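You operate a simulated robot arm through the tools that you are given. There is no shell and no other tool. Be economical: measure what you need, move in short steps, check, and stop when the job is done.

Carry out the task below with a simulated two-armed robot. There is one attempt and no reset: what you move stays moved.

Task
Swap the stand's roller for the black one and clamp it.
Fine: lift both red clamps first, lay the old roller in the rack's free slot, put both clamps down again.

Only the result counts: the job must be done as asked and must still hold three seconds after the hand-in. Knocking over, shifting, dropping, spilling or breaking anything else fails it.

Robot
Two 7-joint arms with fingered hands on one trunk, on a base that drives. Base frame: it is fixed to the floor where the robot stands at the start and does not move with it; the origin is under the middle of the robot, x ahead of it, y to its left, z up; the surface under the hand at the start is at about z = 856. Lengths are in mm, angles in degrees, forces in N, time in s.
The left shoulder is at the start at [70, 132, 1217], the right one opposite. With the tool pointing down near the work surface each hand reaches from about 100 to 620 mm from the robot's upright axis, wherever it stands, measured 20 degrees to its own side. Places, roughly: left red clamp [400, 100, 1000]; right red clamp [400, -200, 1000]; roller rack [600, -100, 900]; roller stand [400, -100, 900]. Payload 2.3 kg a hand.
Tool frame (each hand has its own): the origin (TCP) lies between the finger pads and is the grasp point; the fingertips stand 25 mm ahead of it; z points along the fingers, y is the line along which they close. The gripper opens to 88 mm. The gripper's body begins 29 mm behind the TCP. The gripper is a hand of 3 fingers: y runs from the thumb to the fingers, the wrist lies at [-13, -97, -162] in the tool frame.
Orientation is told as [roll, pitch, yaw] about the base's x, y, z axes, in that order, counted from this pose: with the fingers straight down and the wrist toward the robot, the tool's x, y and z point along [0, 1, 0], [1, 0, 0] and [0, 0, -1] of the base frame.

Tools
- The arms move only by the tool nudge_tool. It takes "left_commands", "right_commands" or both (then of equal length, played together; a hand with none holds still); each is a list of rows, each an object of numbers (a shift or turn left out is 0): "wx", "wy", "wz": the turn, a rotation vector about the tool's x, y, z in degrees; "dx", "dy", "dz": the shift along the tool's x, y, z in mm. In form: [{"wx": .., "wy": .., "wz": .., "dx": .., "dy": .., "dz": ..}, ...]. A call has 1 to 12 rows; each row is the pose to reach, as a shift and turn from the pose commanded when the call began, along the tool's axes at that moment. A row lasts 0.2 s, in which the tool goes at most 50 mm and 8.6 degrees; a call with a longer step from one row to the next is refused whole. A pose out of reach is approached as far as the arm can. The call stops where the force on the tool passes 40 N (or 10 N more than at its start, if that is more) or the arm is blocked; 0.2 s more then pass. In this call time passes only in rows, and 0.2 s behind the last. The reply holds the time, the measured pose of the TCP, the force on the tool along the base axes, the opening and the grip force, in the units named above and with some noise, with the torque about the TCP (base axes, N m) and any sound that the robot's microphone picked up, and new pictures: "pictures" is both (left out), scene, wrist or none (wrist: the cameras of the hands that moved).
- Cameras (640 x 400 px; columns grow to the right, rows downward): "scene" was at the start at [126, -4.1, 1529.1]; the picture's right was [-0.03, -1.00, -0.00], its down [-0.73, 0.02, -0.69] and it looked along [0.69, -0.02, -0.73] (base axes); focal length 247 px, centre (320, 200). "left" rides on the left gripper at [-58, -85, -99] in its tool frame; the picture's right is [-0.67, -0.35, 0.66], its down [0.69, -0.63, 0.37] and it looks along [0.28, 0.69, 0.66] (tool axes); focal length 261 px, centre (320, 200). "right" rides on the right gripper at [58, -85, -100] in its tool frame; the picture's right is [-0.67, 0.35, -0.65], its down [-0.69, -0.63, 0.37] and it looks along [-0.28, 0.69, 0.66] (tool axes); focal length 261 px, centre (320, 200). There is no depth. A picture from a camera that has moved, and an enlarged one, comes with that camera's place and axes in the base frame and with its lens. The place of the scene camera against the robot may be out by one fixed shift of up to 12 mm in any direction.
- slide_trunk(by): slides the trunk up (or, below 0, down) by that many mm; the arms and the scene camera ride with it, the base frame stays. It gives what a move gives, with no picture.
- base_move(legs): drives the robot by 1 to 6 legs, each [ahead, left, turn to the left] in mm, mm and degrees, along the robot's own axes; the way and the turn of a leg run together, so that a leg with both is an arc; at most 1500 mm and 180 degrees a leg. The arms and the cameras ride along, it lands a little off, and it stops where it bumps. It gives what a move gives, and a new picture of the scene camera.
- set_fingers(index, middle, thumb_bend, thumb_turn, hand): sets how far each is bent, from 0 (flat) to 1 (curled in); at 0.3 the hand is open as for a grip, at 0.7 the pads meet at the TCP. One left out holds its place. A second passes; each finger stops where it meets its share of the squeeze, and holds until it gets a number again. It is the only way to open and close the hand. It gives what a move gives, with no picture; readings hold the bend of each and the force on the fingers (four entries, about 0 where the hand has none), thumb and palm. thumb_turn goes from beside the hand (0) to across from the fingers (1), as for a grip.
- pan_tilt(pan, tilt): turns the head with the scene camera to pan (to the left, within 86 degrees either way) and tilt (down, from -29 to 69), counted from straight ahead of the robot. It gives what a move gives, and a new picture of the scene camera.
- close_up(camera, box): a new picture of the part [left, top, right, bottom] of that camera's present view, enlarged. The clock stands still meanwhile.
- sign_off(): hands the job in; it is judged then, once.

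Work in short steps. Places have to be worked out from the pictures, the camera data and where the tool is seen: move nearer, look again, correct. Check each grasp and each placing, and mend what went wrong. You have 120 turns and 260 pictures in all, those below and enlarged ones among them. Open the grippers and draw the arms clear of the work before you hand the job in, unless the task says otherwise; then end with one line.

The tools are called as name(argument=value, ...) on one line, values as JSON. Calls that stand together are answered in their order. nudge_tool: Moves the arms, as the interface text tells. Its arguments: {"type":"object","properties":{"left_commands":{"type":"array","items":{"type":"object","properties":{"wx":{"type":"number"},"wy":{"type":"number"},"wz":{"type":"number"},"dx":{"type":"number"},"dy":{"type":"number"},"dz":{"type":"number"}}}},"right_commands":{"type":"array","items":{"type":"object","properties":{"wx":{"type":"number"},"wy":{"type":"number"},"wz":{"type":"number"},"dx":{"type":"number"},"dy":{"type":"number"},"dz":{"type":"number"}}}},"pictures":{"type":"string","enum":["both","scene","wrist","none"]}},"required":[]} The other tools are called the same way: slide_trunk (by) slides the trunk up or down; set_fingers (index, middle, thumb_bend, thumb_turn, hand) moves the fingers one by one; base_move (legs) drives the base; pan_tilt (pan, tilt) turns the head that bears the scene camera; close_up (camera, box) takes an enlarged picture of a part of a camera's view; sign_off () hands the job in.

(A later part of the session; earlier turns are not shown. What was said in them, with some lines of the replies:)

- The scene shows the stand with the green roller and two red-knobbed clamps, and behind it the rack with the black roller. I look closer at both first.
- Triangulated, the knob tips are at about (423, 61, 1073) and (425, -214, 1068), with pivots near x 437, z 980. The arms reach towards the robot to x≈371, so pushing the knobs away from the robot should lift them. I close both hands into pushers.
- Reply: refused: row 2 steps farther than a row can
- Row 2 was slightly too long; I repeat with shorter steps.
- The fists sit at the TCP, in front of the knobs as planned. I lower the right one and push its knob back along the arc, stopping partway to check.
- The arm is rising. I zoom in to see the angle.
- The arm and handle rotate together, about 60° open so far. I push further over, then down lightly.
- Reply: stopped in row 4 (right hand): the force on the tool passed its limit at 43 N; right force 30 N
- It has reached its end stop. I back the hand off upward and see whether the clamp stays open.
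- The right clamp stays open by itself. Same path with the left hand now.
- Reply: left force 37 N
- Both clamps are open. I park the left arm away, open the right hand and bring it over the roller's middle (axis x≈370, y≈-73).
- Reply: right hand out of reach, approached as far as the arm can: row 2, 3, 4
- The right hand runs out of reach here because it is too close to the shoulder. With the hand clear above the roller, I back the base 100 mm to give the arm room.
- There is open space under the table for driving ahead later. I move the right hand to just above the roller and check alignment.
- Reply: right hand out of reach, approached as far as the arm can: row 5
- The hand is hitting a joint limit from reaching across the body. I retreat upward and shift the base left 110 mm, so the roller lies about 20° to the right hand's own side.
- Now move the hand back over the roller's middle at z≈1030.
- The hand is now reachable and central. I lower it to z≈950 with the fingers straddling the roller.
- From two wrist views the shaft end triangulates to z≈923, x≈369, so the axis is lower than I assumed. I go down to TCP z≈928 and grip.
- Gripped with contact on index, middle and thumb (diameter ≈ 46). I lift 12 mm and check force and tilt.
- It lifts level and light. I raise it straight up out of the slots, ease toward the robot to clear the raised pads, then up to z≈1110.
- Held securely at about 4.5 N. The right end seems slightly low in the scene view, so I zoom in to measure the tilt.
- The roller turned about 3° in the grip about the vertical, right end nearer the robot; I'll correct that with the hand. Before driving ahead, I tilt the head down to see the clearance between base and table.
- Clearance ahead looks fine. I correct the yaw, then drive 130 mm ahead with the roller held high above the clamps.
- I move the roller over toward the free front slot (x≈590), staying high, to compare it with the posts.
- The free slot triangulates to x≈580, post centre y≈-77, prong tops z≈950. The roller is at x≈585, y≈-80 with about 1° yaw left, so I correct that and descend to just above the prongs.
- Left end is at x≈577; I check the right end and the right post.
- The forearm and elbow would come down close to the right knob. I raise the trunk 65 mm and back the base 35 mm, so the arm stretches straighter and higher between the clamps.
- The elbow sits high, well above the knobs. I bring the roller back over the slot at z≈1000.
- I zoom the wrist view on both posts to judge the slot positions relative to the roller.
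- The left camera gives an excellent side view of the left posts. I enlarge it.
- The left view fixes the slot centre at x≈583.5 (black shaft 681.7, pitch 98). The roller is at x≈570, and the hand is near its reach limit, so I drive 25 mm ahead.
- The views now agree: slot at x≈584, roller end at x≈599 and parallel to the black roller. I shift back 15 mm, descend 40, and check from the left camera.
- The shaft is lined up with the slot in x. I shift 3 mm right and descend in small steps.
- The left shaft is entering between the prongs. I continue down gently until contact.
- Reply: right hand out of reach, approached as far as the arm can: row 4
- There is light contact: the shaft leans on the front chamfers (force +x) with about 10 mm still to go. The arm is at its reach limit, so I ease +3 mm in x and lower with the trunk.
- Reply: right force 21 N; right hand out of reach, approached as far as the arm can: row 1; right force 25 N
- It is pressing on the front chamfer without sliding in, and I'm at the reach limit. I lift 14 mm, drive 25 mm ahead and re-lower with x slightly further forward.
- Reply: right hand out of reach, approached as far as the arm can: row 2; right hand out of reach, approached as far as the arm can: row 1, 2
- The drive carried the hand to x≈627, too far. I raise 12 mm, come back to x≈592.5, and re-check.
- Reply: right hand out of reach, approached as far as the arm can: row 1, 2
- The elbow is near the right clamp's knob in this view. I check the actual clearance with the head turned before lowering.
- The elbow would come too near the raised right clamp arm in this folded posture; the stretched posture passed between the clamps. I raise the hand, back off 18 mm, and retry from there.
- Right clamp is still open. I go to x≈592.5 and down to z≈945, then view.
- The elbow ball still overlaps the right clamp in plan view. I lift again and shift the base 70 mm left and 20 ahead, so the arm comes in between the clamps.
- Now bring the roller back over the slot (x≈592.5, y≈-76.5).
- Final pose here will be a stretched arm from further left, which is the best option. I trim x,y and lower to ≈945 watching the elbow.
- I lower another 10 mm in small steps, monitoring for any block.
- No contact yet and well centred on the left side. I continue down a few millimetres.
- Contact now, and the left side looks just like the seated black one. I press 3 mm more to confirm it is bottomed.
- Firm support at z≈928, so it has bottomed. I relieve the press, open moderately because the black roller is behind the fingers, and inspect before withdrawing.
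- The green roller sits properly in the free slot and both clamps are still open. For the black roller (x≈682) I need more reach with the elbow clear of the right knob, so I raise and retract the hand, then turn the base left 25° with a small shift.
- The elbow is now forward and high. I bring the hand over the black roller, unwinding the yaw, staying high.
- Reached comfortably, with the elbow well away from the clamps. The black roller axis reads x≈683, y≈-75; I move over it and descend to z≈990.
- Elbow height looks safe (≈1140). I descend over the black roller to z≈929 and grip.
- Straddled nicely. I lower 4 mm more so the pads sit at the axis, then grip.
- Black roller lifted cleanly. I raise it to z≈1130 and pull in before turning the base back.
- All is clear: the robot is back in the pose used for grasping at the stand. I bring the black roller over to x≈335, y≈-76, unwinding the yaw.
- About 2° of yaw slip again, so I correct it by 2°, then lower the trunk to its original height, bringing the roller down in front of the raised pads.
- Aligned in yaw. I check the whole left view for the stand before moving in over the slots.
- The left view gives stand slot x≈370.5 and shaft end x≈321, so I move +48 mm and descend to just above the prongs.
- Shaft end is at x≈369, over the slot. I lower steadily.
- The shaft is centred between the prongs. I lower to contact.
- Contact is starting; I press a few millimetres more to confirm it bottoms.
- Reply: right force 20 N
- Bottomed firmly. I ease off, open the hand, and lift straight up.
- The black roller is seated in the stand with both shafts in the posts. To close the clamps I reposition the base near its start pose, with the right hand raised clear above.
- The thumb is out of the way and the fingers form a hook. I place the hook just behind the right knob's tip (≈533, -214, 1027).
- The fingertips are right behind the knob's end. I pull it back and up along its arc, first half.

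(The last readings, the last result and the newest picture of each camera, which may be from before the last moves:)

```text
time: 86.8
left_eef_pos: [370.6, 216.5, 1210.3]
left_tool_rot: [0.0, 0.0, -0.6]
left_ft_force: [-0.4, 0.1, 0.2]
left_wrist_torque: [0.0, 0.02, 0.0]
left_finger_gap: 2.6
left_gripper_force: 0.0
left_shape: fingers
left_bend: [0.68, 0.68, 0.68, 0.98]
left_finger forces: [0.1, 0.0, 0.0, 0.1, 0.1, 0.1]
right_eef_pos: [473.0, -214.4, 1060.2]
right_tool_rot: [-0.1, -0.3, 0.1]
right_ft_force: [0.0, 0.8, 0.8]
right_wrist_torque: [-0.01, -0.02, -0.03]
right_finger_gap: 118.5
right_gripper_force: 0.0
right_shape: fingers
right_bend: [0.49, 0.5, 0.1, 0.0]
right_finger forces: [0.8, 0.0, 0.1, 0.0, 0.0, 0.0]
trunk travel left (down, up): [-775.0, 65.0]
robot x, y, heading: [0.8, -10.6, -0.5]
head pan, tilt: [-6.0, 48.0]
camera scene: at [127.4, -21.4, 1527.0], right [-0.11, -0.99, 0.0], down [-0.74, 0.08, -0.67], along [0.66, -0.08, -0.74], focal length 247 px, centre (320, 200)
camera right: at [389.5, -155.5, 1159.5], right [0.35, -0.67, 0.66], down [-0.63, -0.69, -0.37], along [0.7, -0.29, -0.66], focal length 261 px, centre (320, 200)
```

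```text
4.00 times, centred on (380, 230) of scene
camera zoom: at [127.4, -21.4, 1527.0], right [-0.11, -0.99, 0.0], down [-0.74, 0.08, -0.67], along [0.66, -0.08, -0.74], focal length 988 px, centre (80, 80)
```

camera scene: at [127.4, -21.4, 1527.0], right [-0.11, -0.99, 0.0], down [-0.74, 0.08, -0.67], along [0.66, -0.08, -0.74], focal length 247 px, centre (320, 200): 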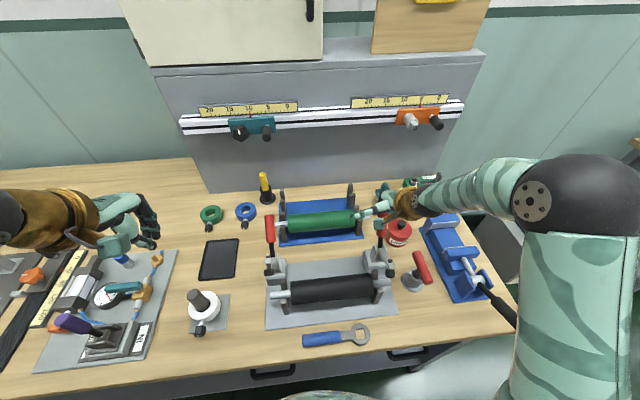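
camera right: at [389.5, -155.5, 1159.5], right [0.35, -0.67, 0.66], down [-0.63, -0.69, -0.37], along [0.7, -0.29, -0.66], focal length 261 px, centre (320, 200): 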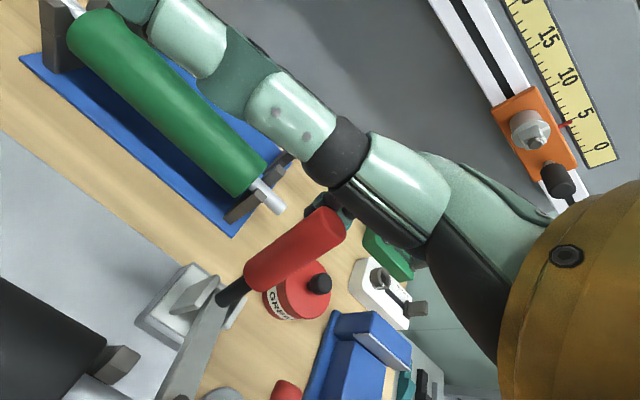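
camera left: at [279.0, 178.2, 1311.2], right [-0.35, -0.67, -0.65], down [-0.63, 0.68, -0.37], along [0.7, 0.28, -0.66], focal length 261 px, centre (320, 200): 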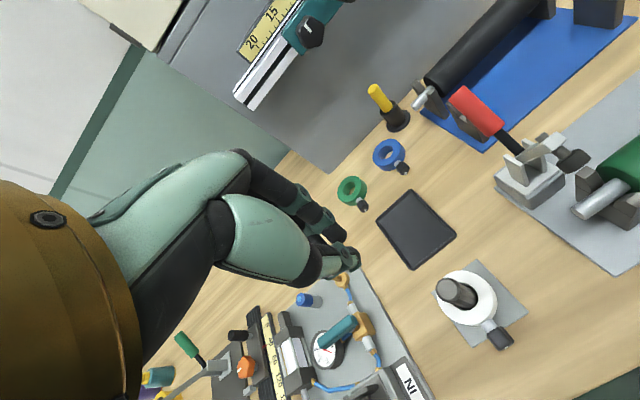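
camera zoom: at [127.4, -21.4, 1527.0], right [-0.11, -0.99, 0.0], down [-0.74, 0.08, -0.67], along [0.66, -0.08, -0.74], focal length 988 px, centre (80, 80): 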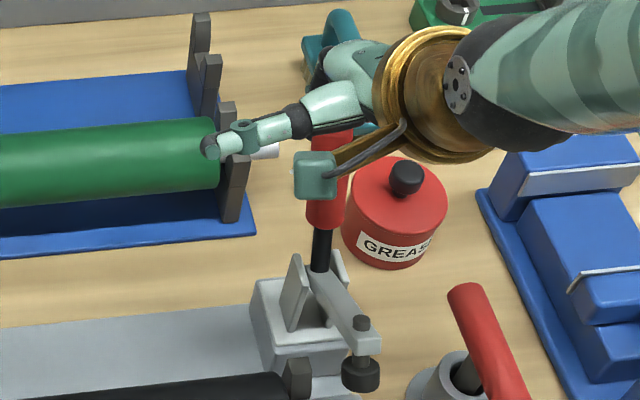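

It works; the clamp arm is coming down. I continue the arc to closed, letting the force limit stop it.

nudge_tool(right_commands=[{"dy": -12, "dz": -4}, {"dy": -24, "dz": -8}, {"dy": -36, "dz": -9}, {"dy": -46, "dz": -9}, {"dy": -55, "dz": -8}, {"dy": -62, "dz": -7}, {"dy": -69, "dz": -6}])

close_up(camera="scene", box=[320, 180, 440, 300])

```text
time: 88.4
left_eef_pos: [373.6, 218.1, 1210.1]
left_tool_rot: [0.0, 0.1, -0.5]
left_ft_force: [-0.4, 0.3, 0.8]
left_wrist_torque: [-0.04, -0.01, -0.02]
left_finger_gap: 2.6
left_gripper_force: 0.0
left_shape: fingers
left_bend: [0.68, 0.68, 0.68, 0.98]
left_finger forces: [0.1, 0.0, 0.0, 0.0, 0.0, 0.1]
right_eef_pos: [408.6, -214.1, 1065.1]
right_tool_rot: [-0.2, -0.5, 0.0]
right_ft_force: [8.9, -0.1, 7.0]
right_wrist_torque: [-0.02, -0.36, -0.03]
right_finger_gap: 121.4
right_gripper_force: 4.0
right_shape: fingers
right_bend: [0.43, 0.47, 0.1, 0.0]
right_finger forces: [5.7, 2.9, 0.0, 0.1, 0.0, 0.0]
trunk travel left (down, up): [-775.0, 65.0]
robot x, y, heading: [3.4, -10.4, -0.6]
head pan, tilt: [-6.0, 48.0]
camera scene: at [130.9, -20.9, 1526.9], right [-0.11, -0.99, 0.0], down [-0.74, 0.08, -0.67], along [0.66, -0.08, -0.74], focal length 247 px, centre (320, 200)
camera right: at [324.8, -155.7, 1164.8], right [0.34, -0.67, 0.66], down [-0.63, -0.69, -0.37], along [0.7, -0.29, -0.66], focal length 261 px, centre (320, 200)
```

scene: 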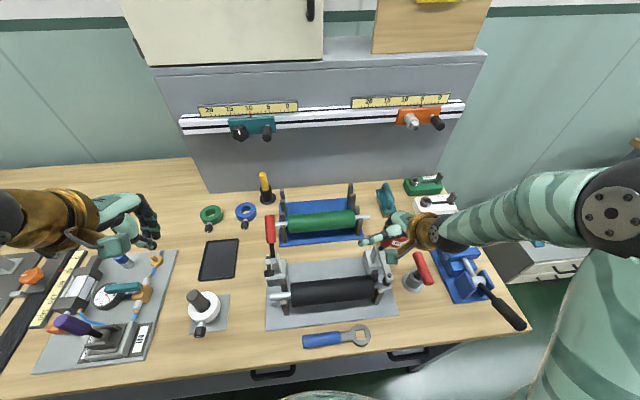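
right: 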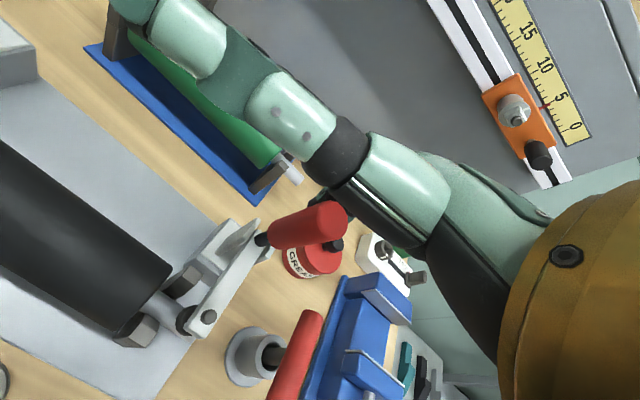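

```text
3.33 times, centred on (380, 240) of scene
camera zoom: at [130.9, -20.9, 1526.9], right [-0.11, -0.99, 0.0], down [-0.74, 0.08, -0.67], along [0.66, -0.08, -0.74], focal length 824 px, centre (120, 67)
```

zoom: 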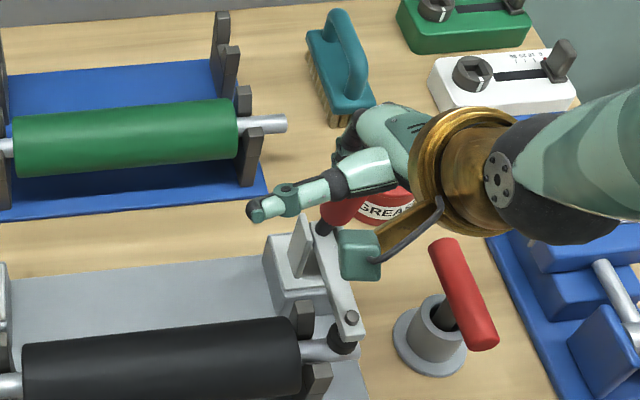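

The pad is down on the shaft with resistance starting. I pull a little more to seat it firmly.

nudge_tool(right_commands=[{"dy": -6, "dz": 2}, {"dy": -12, "dz": 3}, {"dy": -18, "dz": 4}, {"dy": -24, "dz": 5}], pictures="wrist")

close_up(camera="right", box=[100, 180, 360, 360])

```text
time: 89.4
left_eef_pos: [381.6, 218.5, 1208.8]
left_tool_rot: [0.0, 0.5, -0.3]
left_ft_force: [0.3, 0.3, 0.9]
left_wrist_torque: [-0.02, 0.02, -0.02]
left_finger_gap: 2.6
left_gripper_force: 0.0
left_shape: fingers
left_bend: [0.68, 0.68, 0.68, 0.98]
left_finger forces: [0.0, 0.0, 0.1, 0.0, 0.0, 0.0]
right_eef_pos: [400.2, -214.5, 1062.0]
right_tool_rot: [-0.2, -1.5, 0.0]
right_ft_force: [24.6, -0.2, 6.5]
right_wrist_torque: [-0.1, -0.28, -0.05]
right_finger_gap: 124.1
right_gripper_force: 12.6
right_shape: fingers
right_bend: [0.33, 0.44, 0.1, 0.0]
right_finger forces: [19.7, 5.9, 0.0, 0.0, 0.0, 0.0]
trunk travel left (down, up): [-775.0, 65.0]
robot x, y, heading: [2.7, -11.9, -0.2]
head pan, tilt: [-6.0, 48.0]
stopped in row 4 (right hand): the force on the tool passed its limit at 41 N (the readings are from after the stop); the commanded pose is now the measured one
camera right: at [314.1, -155.8, 1159.7], right [0.33, -0.67, 0.67], down [-0.62, -0.69, -0.38], along [0.71, -0.29, -0.64], focal length 261 px, centre (320, 200)
```

right: 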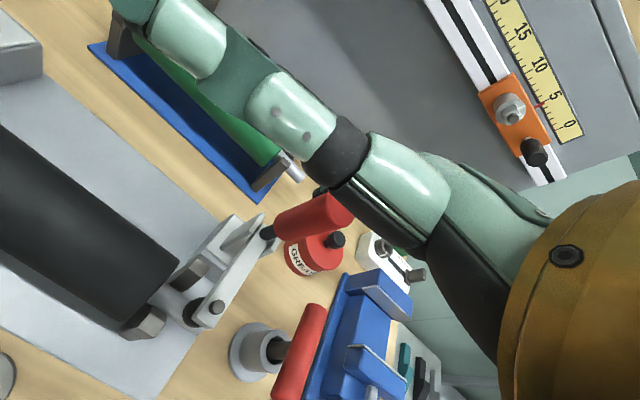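

```text
2.22 times, centred on (230, 270) of right
camera zoom: at [314.1, -155.8, 1159.7], right [0.33, -0.67, 0.67], down [-0.62, -0.69, -0.38], along [0.71, -0.29, -0.64], focal length 579 px, centre (520, 44)
```

zoom: 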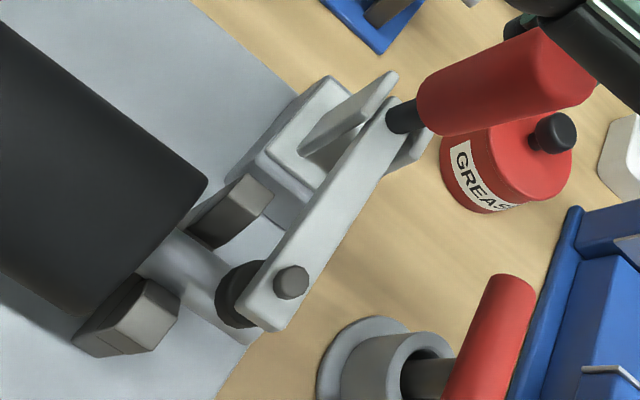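

Firmly closed at 41 N, looking as originally. I back the right hand off behind and up, then prepare the left hand as a hook.

nudge_tool(right_commands=[{"dy": 15}, {"dy": 35, "dz": -5}, {"dy": 45, "dz": -40}, {"dy": 45, "dz": -80}, {"dy": 40, "dx": -30, "dz": -110}, {"dy": 10, "dx": -70, "dz": -120}], pictures="none")

set_fingers(hand="left", index=0.5, middle=0.5, thumb_bend=0.1, thumb_turn=0.0)

nudge_tool(left_commands=[{"dx": -30, "dy": 25, "dz": 20}, {"dx": -65, "dy": 50, "dz": 35}, {"dx": -100, "dy": 75, "dz": 55}, {"dx": -130, "dy": 105, "dz": 70}, {"dx": -155, "dy": 140, "dz": 80}, {"dx": -155, "dy": 162, "dz": 90}])

close_up(camera="scene", box=[240, 180, 420, 310])

```text
refused: row 6 steps farther than a row can; nothing moved
```

```text
time: 90.4
left_eef_pos: [380.9, 219.6, 1207.7]
left_tool_rot: [-0.1, 0.5, -0.5]
left_ft_force: [0.0, 0.1, 0.2]
left_wrist_torque: [0.01, 0.02, 0.0]
left_finger_gap: 117.6
left_gripper_force: 0.1
left_shape: fingers
left_bend: [0.5, 0.5, 0.1, 0.0]
left_finger forces: [0.0, 0.0, 0.1, 0.0, 0.0, 0.0]
right_eef_pos: [398.2, -214.6, 1061.1]
right_tool_rot: [-0.3, -1.2, 0.0]
right_ft_force: [28.0, -0.4, 12.9]
right_wrist_torque: [-0.1, -0.5, -0.11]
right_finger_gap: 124.7
right_gripper_force: 14.9
right_shape: fingers
right_bend: [0.31, 0.43, 0.1, 0.0]
right_finger forces: [22.3, 7.4, 0.1, 0.0, 0.1, 0.1]
trunk travel left (down, up): [-775.0, 65.0]
robot x, y, heading: [-0.2, -12.5, -0.4]
head pan, tilt: [-6.0, 48.0]
```

```text
time: 91.8
left_eef_pos: [542.2, 62.0, 1114.0]
left_tool_rot: [-0.1, 0.4, -0.4]
left_ft_force: [-0.2, 0.1, -0.3]
left_wrist_torque: [0.0, -0.01, 0.0]
left_finger_gap: 117.9
left_gripper_force: 0.0
left_shape: fingers
left_bend: [0.5, 0.5, 0.1, 0.0]
left_finger forces: [0.0, 0.1, 0.0, 0.0, 0.1, 0.0]
right_eef_pos: [398.8, -214.4, 1063.1]
right_tool_rot: [-0.3, -1.1, -0.1]
right_ft_force: [27.0, -0.5, 13.0]
right_wrist_torque: [-0.12, -0.5, -0.14]
right_finger_gap: 124.6
right_gripper_force: 15.2
right_shape: fingers
right_bend: [0.3, 0.43, 0.1, 0.0]
right_finger forces: [22.5, 7.2, 0.0, 0.0, 0.0, 0.1]
trunk travel left (down, up): [-775.0, 65.0]
robot x, y, heading: [3.9, -9.9, -0.4]
head pan, tilt: [-6.0, 48.0]
camera scene: at [141.0, -20.2, 1525.8], right [-0.11, -0.99, 0.0], down [-0.74, 0.08, -0.66], along [0.66, -0.08, -0.75], focal length 247 px, centre (320, 200)
camera left: at [457.2, 4.8, 1216.7], right [-0.36, -0.67, -0.65], down [-0.63, 0.69, -0.36], along [0.69, 0.28, -0.67], focal length 261 px, centre (320, 200)
```

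scene: 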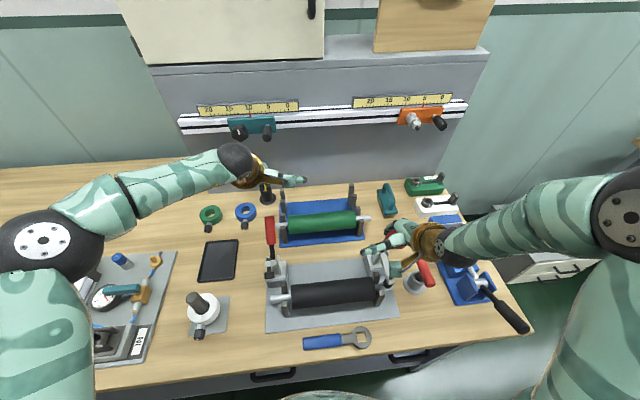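
left: 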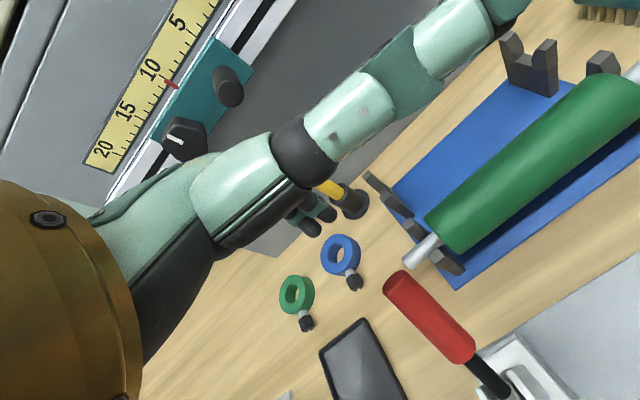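

```text
3.08 times, centred on (330, 245) of scene
camera zoom: at [141.0, -20.2, 1525.8], right [-0.11, -0.99, 0.0], down [-0.74, 0.08, -0.66], along [0.66, -0.08, -0.75], focal length 760 px, centre (289, 62)
```

zoom: 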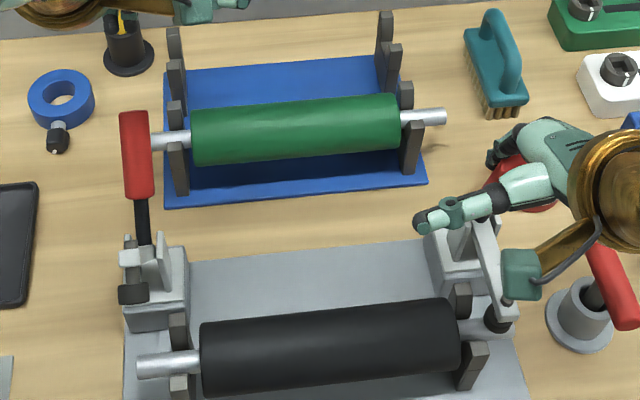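

The right-hand retreat was refused for step size, so I redo it before using the left.

nudge_tool(right_commands=[{"dy": 12}, {"dy": 28}, {"dy": 45, "dz": -10}, {"dy": 50, "dz": -45}, {"dy": 50, "dz": -85}, {"dy": 50, "dx": -30, "dz": -110}, {"dy": 30, "dx": -60, "dz": -120}])

close_up(camera="scene", box=[320, 200, 440, 310])

close_up(camera="left", box=[260, 160, 540, 380])

```text
time: 93.4
left_eef_pos: [531.1, 61.5, 1120.6]
left_tool_rot: [0.0, 0.0, -0.4]
left_ft_force: [0.3, 0.4, -0.5]
left_wrist_torque: [0.0, 0.0, 0.01]
left_finger_gap: 118.2
left_gripper_force: 0.0
left_shape: fingers
left_bend: [0.5, 0.5, 0.1, 0.0]
left_finger forces: [0.0, 0.0, 0.1, 0.0, 0.0, 0.0]
right_eef_pos: [415.8, -267.6, 1181.2]
right_tool_rot: [-0.1, -0.3, -0.1]
right_ft_force: [-0.1, 0.2, 0.2]
right_wrist_torque: [0.03, 0.03, 0.01]
right_finger_gap: 118.2
right_gripper_force: 0.0
right_shape: fingers
right_bend: [0.5, 0.5, 0.1, 0.0]
right_finger forces: [0.0, 0.0, 0.0, 0.0, 0.1, 0.0]
right hand out of reach, approached as far as the arm can: row 7
trunk travel left (down, up): [-775.0, 65.0]
robot x, y, heading: [5.3, -7.0, -0.3]
head pan, tilt: [-6.0, 48.0]
camera scene: at [127.4, -22.0, 1527.1], right [-0.11, -0.99, 0.0], down [-0.74, 0.08, -0.67], along [0.67, -0.08, -0.74], focal length 247 px, centre (320, 200)
camera right: at [332.3, -210.5, 1279.7], right [0.34, -0.67, 0.66], down [-0.63, -0.68, -0.37], along [0.7, -0.29, -0.66], focal length 261 px, centre (320, 200)
```

scene: 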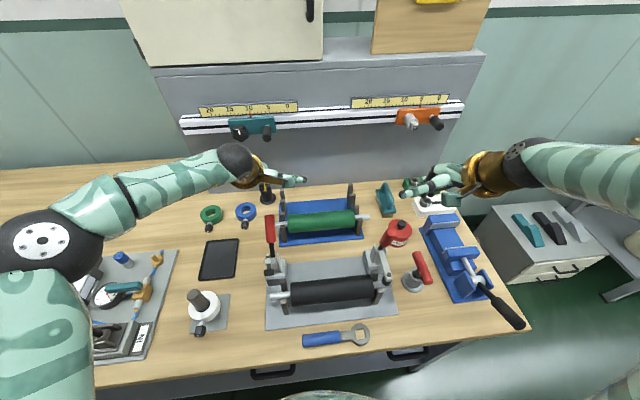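
right: 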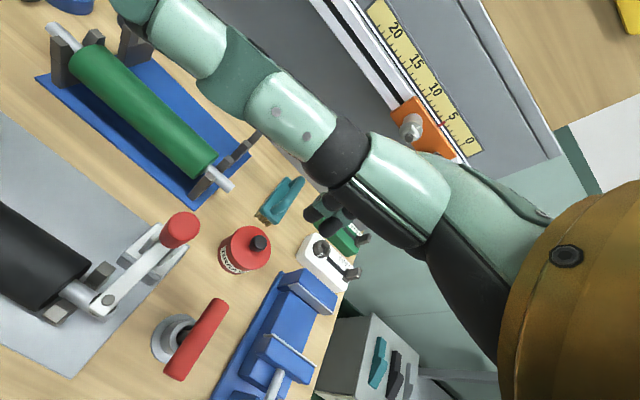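

```text
3.64 times, centred on (380, 255) of scene
camera zoom: at [127.4, -22.0, 1527.1], right [-0.11, -0.99, 0.0], down [-0.74, 0.08, -0.67], along [0.67, -0.08, -0.74], focal length 898 px, centre (102, 0)
```

zoom: 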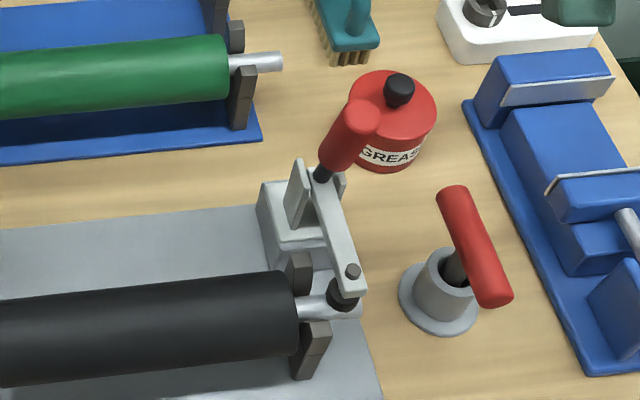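

```text
1.82 times, centred on (400, 270) of left
camera zoom: at [446.3, 3.7, 1221.1], right [-0.35, -0.67, -0.66], down [-0.62, 0.69, -0.37], along [0.7, 0.28, -0.66], focal length 474 px, centre (174, 73)
```

zoom: 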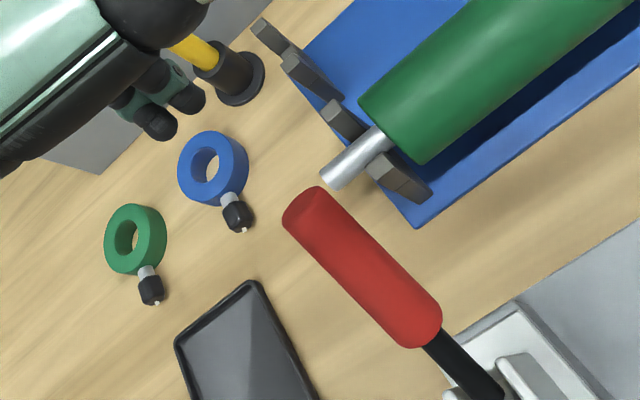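

Right clamp is closed and stays. The left hand is positioned the same way, so I descend and pull the left handle along the same arc, first half.

nudge_tool(left_commands=[{"dz": 35}, {"dz": 70}, {"dz": 96}, {"dy": -12, "dz": 96}, {"dy": -22, "dz": 94}, {"dy": -31, "dz": 85}, {"dy": -39, "dz": 74}, {"dy": -49, "dz": 66}, {"dy": -58, "dz": 60}])

close_up(camera="scene", box=[230, 190, 350, 310])

```text
time: 95.4
left_eef_pos: [474.2, 62.2, 1061.1]
left_tool_rot: [0.0, 0.0, -0.4]
left_ft_force: [-0.5, -1.1, -1.0]
left_wrist_torque: [-0.03, 0.03, -0.03]
left_finger_gap: 118.2
left_gripper_force: 0.5
left_shape: fingers
left_bend: [0.5, 0.5, 0.1, 0.0]
left_finger forces: [0.5, 0.1, 0.0, 0.0, 0.0, 0.1]
right_eef_pos: [416.6, -269.1, 1180.6]
right_tool_rot: [-0.2, -0.3, 0.0]
right_ft_force: [0.1, 0.4, 0.6]
right_wrist_torque: [0.0, 0.04, -0.02]
right_finger_gap: 118.4
right_gripper_force: 0.0
right_shape: fingers
right_bend: [0.5, 0.5, 0.1, 0.0]
right_finger forces: [0.1, 0.0, 0.0, 0.0, 0.1, 0.0]
trunk travel left (down, up): [-775.0, 65.0]
robot x, y, heading: [6.0, -9.2, -0.1]
head pan, tilt: [-6.0, 48.0]
camera scene: at [128.1, -21.7, 1527.0], right [-0.11, -0.99, 0.0], down [-0.74, 0.08, -0.67], along [0.66, -0.07, -0.74], focal length 247 px, centre (320, 200)
camera left: at [389.0, 4.5, 1161.9], right [-0.35, -0.67, -0.66], down [-0.63, 0.69, -0.37], along [0.7, 0.28, -0.66], focal length 261 px, centre (320, 200)
```

scene: 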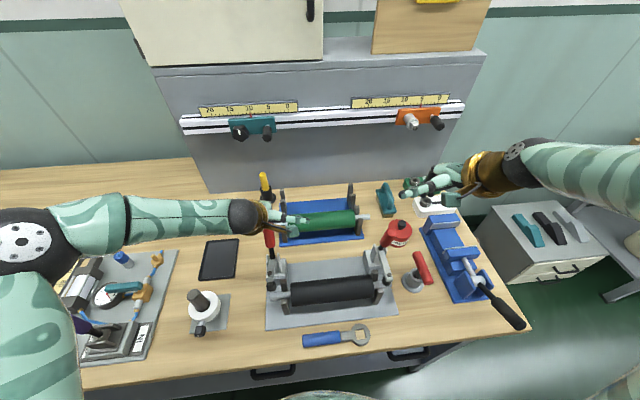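
left: 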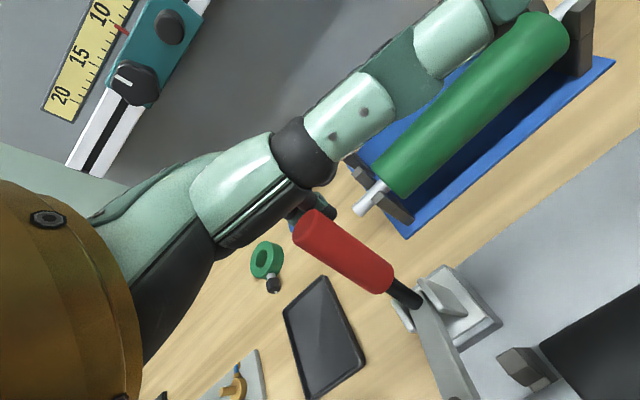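

```text
3.33 times, centred on (290, 250) of scene
camera zoom: at [128.1, -21.7, 1527.0], right [-0.11, -0.99, 0.0], down [-0.74, 0.08, -0.67], along [0.66, -0.07, -0.74], focal length 824 px, centre (420, 33)
```

zoom: 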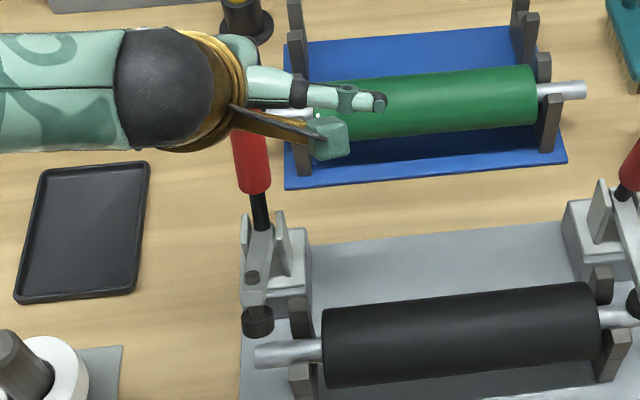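

Same behaviour; I continue to fully closed.

nudge_tool(left_commands=[{"dy": -12, "dz": -4}, {"dy": -24, "dz": -8}, {"dy": -36, "dz": -9}, {"dy": -46, "dz": -9}, {"dy": -55, "dz": -8}, {"dy": -62, "dz": -7}, {"dy": -69, "dz": -5}, {"dy": -75, "dz": -3}, {"dy": -81, "dz": -2}, {"dy": -87, "dz": -1}])

close_up(camera="scene", box=[230, 190, 350, 310])

close_up(camera="left", box=[260, 160, 540, 380])

```text
time: 97.8
left_eef_pos: [399.0, 62.4, 1062.6]
left_tool_rot: [0.0, -0.5, -0.2]
left_ft_force: [21.9, -1.3, 8.9]
left_wrist_torque: [0.11, -0.55, -0.02]
left_finger_gap: 122.7
left_gripper_force: 11.5
left_shape: fingers
left_bend: [0.35, 0.4, 0.1, 0.0]
left_finger forces: [14.4, 9.2, 0.1, 0.0, 0.1, 0.0]
right_eef_pos: [424.9, -269.9, 1177.1]
right_tool_rot: [-0.1, 0.1, -0.2]
right_ft_force: [-0.1, 0.3, 0.6]
right_wrist_torque: [0.0, 0.0, 0.01]
right_finger_gap: 118.2
right_gripper_force: 0.1
right_shape: fingers
right_bend: [0.5, 0.5, 0.1, 0.0]
right_finger forces: [0.0, 0.0, 0.1, 0.1, 0.0, 0.1]
trunk travel left (down, up): [-775.0, 65.0]
robot x, y, heading: [4.6, -12.3, -0.4]
head pan, tilt: [-6.0, 48.0]
stopped in row 10 (left hand): the force on the tool passed its limit at 40 N (the readings are from after the stop); the commanded pose is now the measured one
camera scene: at [139.2, -22.6, 1525.7], right [-0.11, -0.99, 0.0], down [-0.74, 0.09, -0.66], along [0.66, -0.08, -0.75], focal length 247 px, centre (320, 200)
camera left: at [313.3, 4.1, 1162.6], right [-0.34, -0.67, -0.66], down [-0.62, 0.69, -0.37], along [0.7, 0.28, -0.65], focal length 261 px, centre (320, 200)
```

scene: 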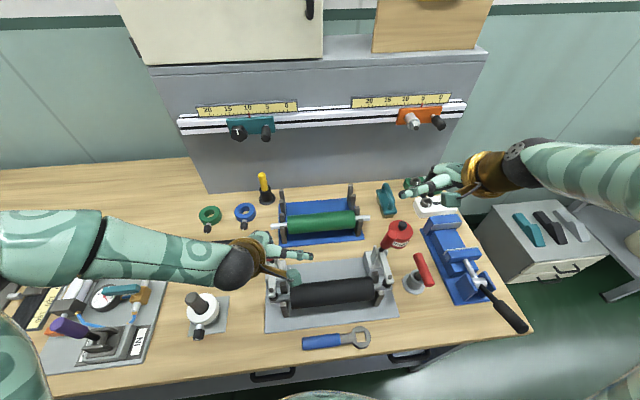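
left: 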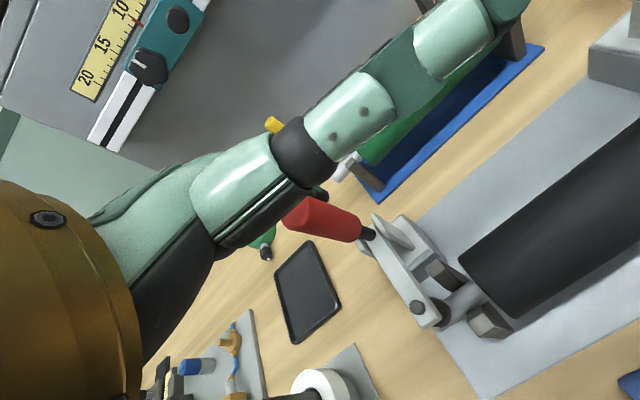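

```text
3.33 times, centred on (290, 250) of scene
camera zoom: at [139.2, -22.6, 1525.7], right [-0.11, -0.99, 0.0], down [-0.74, 0.09, -0.66], along [0.66, -0.08, -0.75], focal length 824 px, centre (420, 33)
```

zoom: 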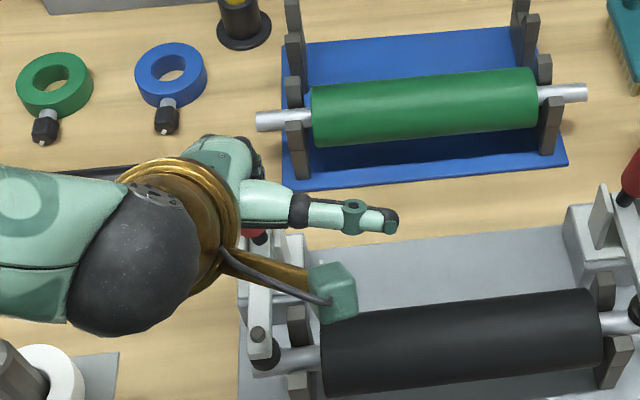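

```text
1.82 times, centred on (400, 270) of left
camera zoom: at [313.3, 4.1, 1162.6], right [-0.34, -0.67, -0.66], down [-0.62, 0.69, -0.37], along [0.7, 0.28, -0.65], focal length 474 px, centre (174, 73)
```

zoom: 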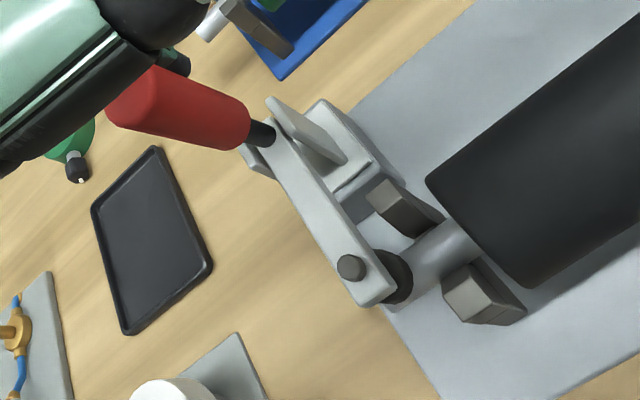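

Left clamp is pressed closed on the shaft. I back the left hand off behind and up, then swing it aside and open the hands.

nudge_tool(left_commands=[{"dy": 12}, {"dy": 28}, {"dy": 45, "dz": -10}, {"dy": 50, "dz": -45}, {"dy": 50, "dz": -85}, {"dy": 50, "dx": 30, "dz": -110}, {"dy": 35, "dx": 60, "dz": -120}, {"dy": 10, "dx": 95, "dz": -125}, {"dy": -20, "dx": 130, "dz": -125}, {"dy": -40, "dx": 165, "dz": -125}], pictures="none")

set_fingers(hand="left", index=0.3, middle=0.3, thumb_bend=0.3, thumb_turn=0.98)

set_fingers(hand="right", index=0.3, middle=0.3, thumb_bend=0.3, thumb_turn=0.98)

nudge_tool(right_commands=[{"dz": -20}, {"dz": -40, "dy": -15}])

close_up(camera="scene", box=[250, 180, 420, 310])

close_up(camera="scene", box=[260, 250, 340, 310])

```text
time: 100.0
left_eef_pos: [348.3, 228.0, 1188.6]
left_tool_rot: [-0.1, -0.6, -0.4]
left_ft_force: [1.0, -1.7, -0.4]
left_wrist_torque: [0.02, -0.01, 0.0]
left_finger_gap: 118.4
left_gripper_force: 0.0
left_shape: fingers
left_bend: [0.5, 0.5, 0.1, 0.0]
left_finger forces: [0.0, 0.1, 0.0, 0.1, 0.0, 0.0]
right_eef_pos: [416.6, -266.4, 1182.5]
right_tool_rot: [-0.3, -0.4, -0.1]
right_ft_force: [-0.3, 0.5, -0.1]
right_wrist_torque: [0.0, 0.0, 0.02]
right_finger_gap: 118.0
right_gripper_force: 0.0
right_shape: fingers
right_bend: [0.5, 0.5, 0.1, 0.0]
right_finger forces: [0.0, 0.0, 0.0, 0.0, 0.1, 0.0]
trunk travel left (down, up): [-775.0, 65.0]
robot x, y, heading: [6.2, -13.7, -0.4]
head pan, tilt: [-6.0, 48.0]
```

```text
time: 101.0
left_eef_pos: [349.9, 225.4, 1188.7]
left_tool_rot: [0.0, -0.5, -0.3]
left_ft_force: [0.1, -0.4, 0.2]
left_wrist_torque: [-0.03, 0.03, 0.02]
left_finger_gap: 85.3
left_gripper_force: 0.0
left_shape: fingers
left_bend: [0.3, 0.3, 0.3, 0.95]
left_finger forces: [0.0, 0.0, 0.0, 0.0, 0.0, 0.1]
right_eef_pos: [417.2, -269.3, 1180.7]
right_tool_rot: [-0.2, -0.3, -0.2]
right_ft_force: [0.2, 0.4, -0.1]
right_wrist_torque: [-0.03, 0.01, 0.01]
right_finger_gap: 118.3
right_gripper_force: 0.1
right_shape: fingers
right_bend: [0.5, 0.5, 0.1, 0.0]
right_finger forces: [0.0, 0.0, 0.0, 0.1, 0.1, 0.1]
trunk travel left (down, up): [-775.0, 65.0]
robot x, y, heading: [2.7, -10.3, -0.5]
head pan, tilt: [-6.0, 48.0]
```

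```text
time: 102.0
left_eef_pos: [349.0, 226.7, 1189.3]
left_tool_rot: [0.0, -0.6, -0.3]
left_ft_force: [-0.6, -0.6, 0.0]
left_wrist_torque: [0.01, 0.01, 0.0]
left_finger_gap: 85.1
left_gripper_force: 0.2
left_shape: fingers
left_bend: [0.3, 0.3, 0.3, 0.95]
left_finger forces: [0.0, 0.0, 0.0, 0.0, 0.0, 0.0]
right_eef_pos: [417.1, -269.7, 1180.8]
right_tool_rot: [-0.2, -0.2, -0.2]
right_ft_force: [0.5, 1.0, -0.4]
right_wrist_torque: [0.01, 0.03, 0.04]
right_finger_gap: 85.0
right_gripper_force: 0.1
right_shape: fingers
right_bend: [0.3, 0.3, 0.3, 0.95]
right_finger forces: [0.1, 0.0, 0.0, 0.1, 0.0, 0.0]
trunk travel left (down, up): [-775.0, 65.0]
robot x, y, heading: [2.6, -9.5, -0.2]
head pan, tilt: [-6.0, 48.0]
```

```text
time: 102.5
left_eef_pos: [348.4, 228.4, 1188.5]
left_tool_rot: [-0.1, -0.5, -0.2]
left_ft_force: [0.3, 0.1, 0.2]
left_wrist_torque: [-0.02, 0.0, 0.0]
left_finger_gap: 85.4
left_gripper_force: 0.0
left_shape: fingers
left_bend: [0.3, 0.3, 0.3, 0.95]
left_finger forces: [0.0, 0.1, 0.0, 0.0, 0.0, 0.0]
right_eef_pos: [400.9, -268.2, 1220.3]
right_tool_rot: [-0.3, -0.4, 0.0]
right_ft_force: [-0.5, -1.4, 0.3]
right_wrist_torque: [0.0, -0.02, 0.0]
right_finger_gap: 85.3
right_gripper_force: 0.1
right_shape: fingers
right_bend: [0.3, 0.3, 0.3, 0.96]
right_finger forces: [0.0, 0.0, 0.0, 0.0, 0.0, 0.0]
trunk travel left (down, up): [-775.0, 65.0]
robot x, y, heading: [-2.1, -8.3, -0.4]
head pan, tilt: [-6.0, 48.0]
camera scene: at [127.5, -19.3, 1527.1], right [-0.11, -0.99, 0.0], down [-0.74, 0.08, -0.67], along [0.67, -0.08, -0.74], focal length 247 px, centre (320, 200)
camera right: at [317.2, -208.0, 1319.1], right [0.34, -0.67, 0.66], down [-0.63, -0.69, -0.37], along [0.7, -0.29, -0.65], focal length 261 px, centre (320, 200)
```

scene: 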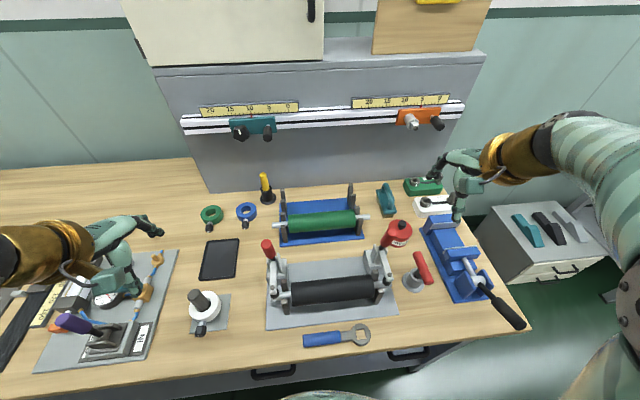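
right: 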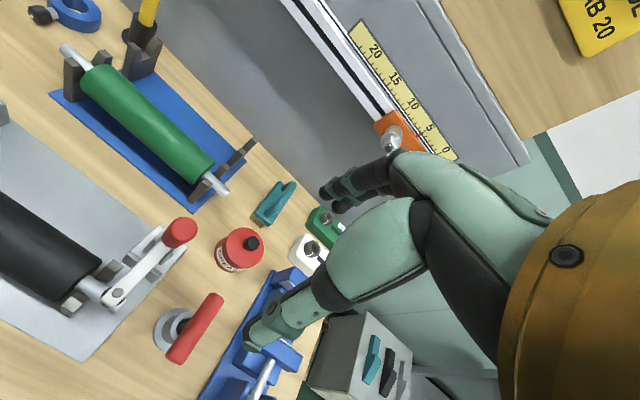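

```text
3.08 times, centred on (335, 245) of scene
camera zoom: at [127.5, -19.3, 1527.1], right [-0.11, -0.99, 0.0], down [-0.74, 0.08, -0.67], along [0.67, -0.08, -0.74], focal length 760 px, centre (274, 62)
```

zoom: 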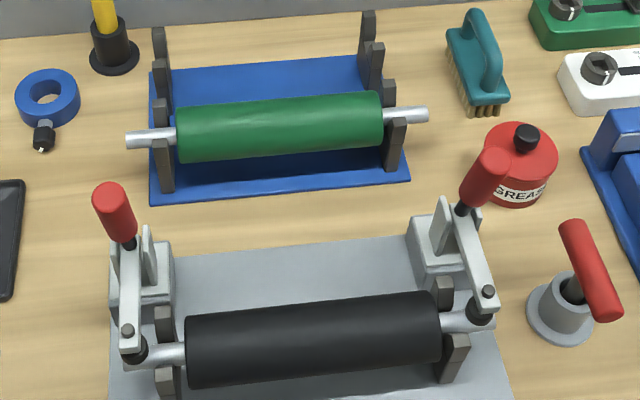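

```text
6.67 times, centred on (300, 280) of scene
camera zoom: at [127.5, -19.3, 1527.1], right [-0.11, -0.99, 0.0], down [-0.74, 0.08, -0.67], along [0.67, -0.08, -0.74], focal length 1647 px, centre (453, -333)
```

zoom: 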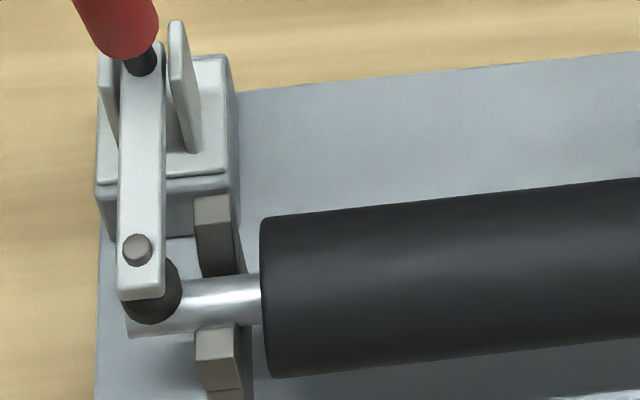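

The black roller is clamped in the stand on both sides, the green roller is in the rack's front slot, and both hands are open and clear. I hand it in.

sign_off()

```text
The job is handed in.
```

The stand now holds the black roller with both red clamps down, and the old green roller lies in the rack's free slot.
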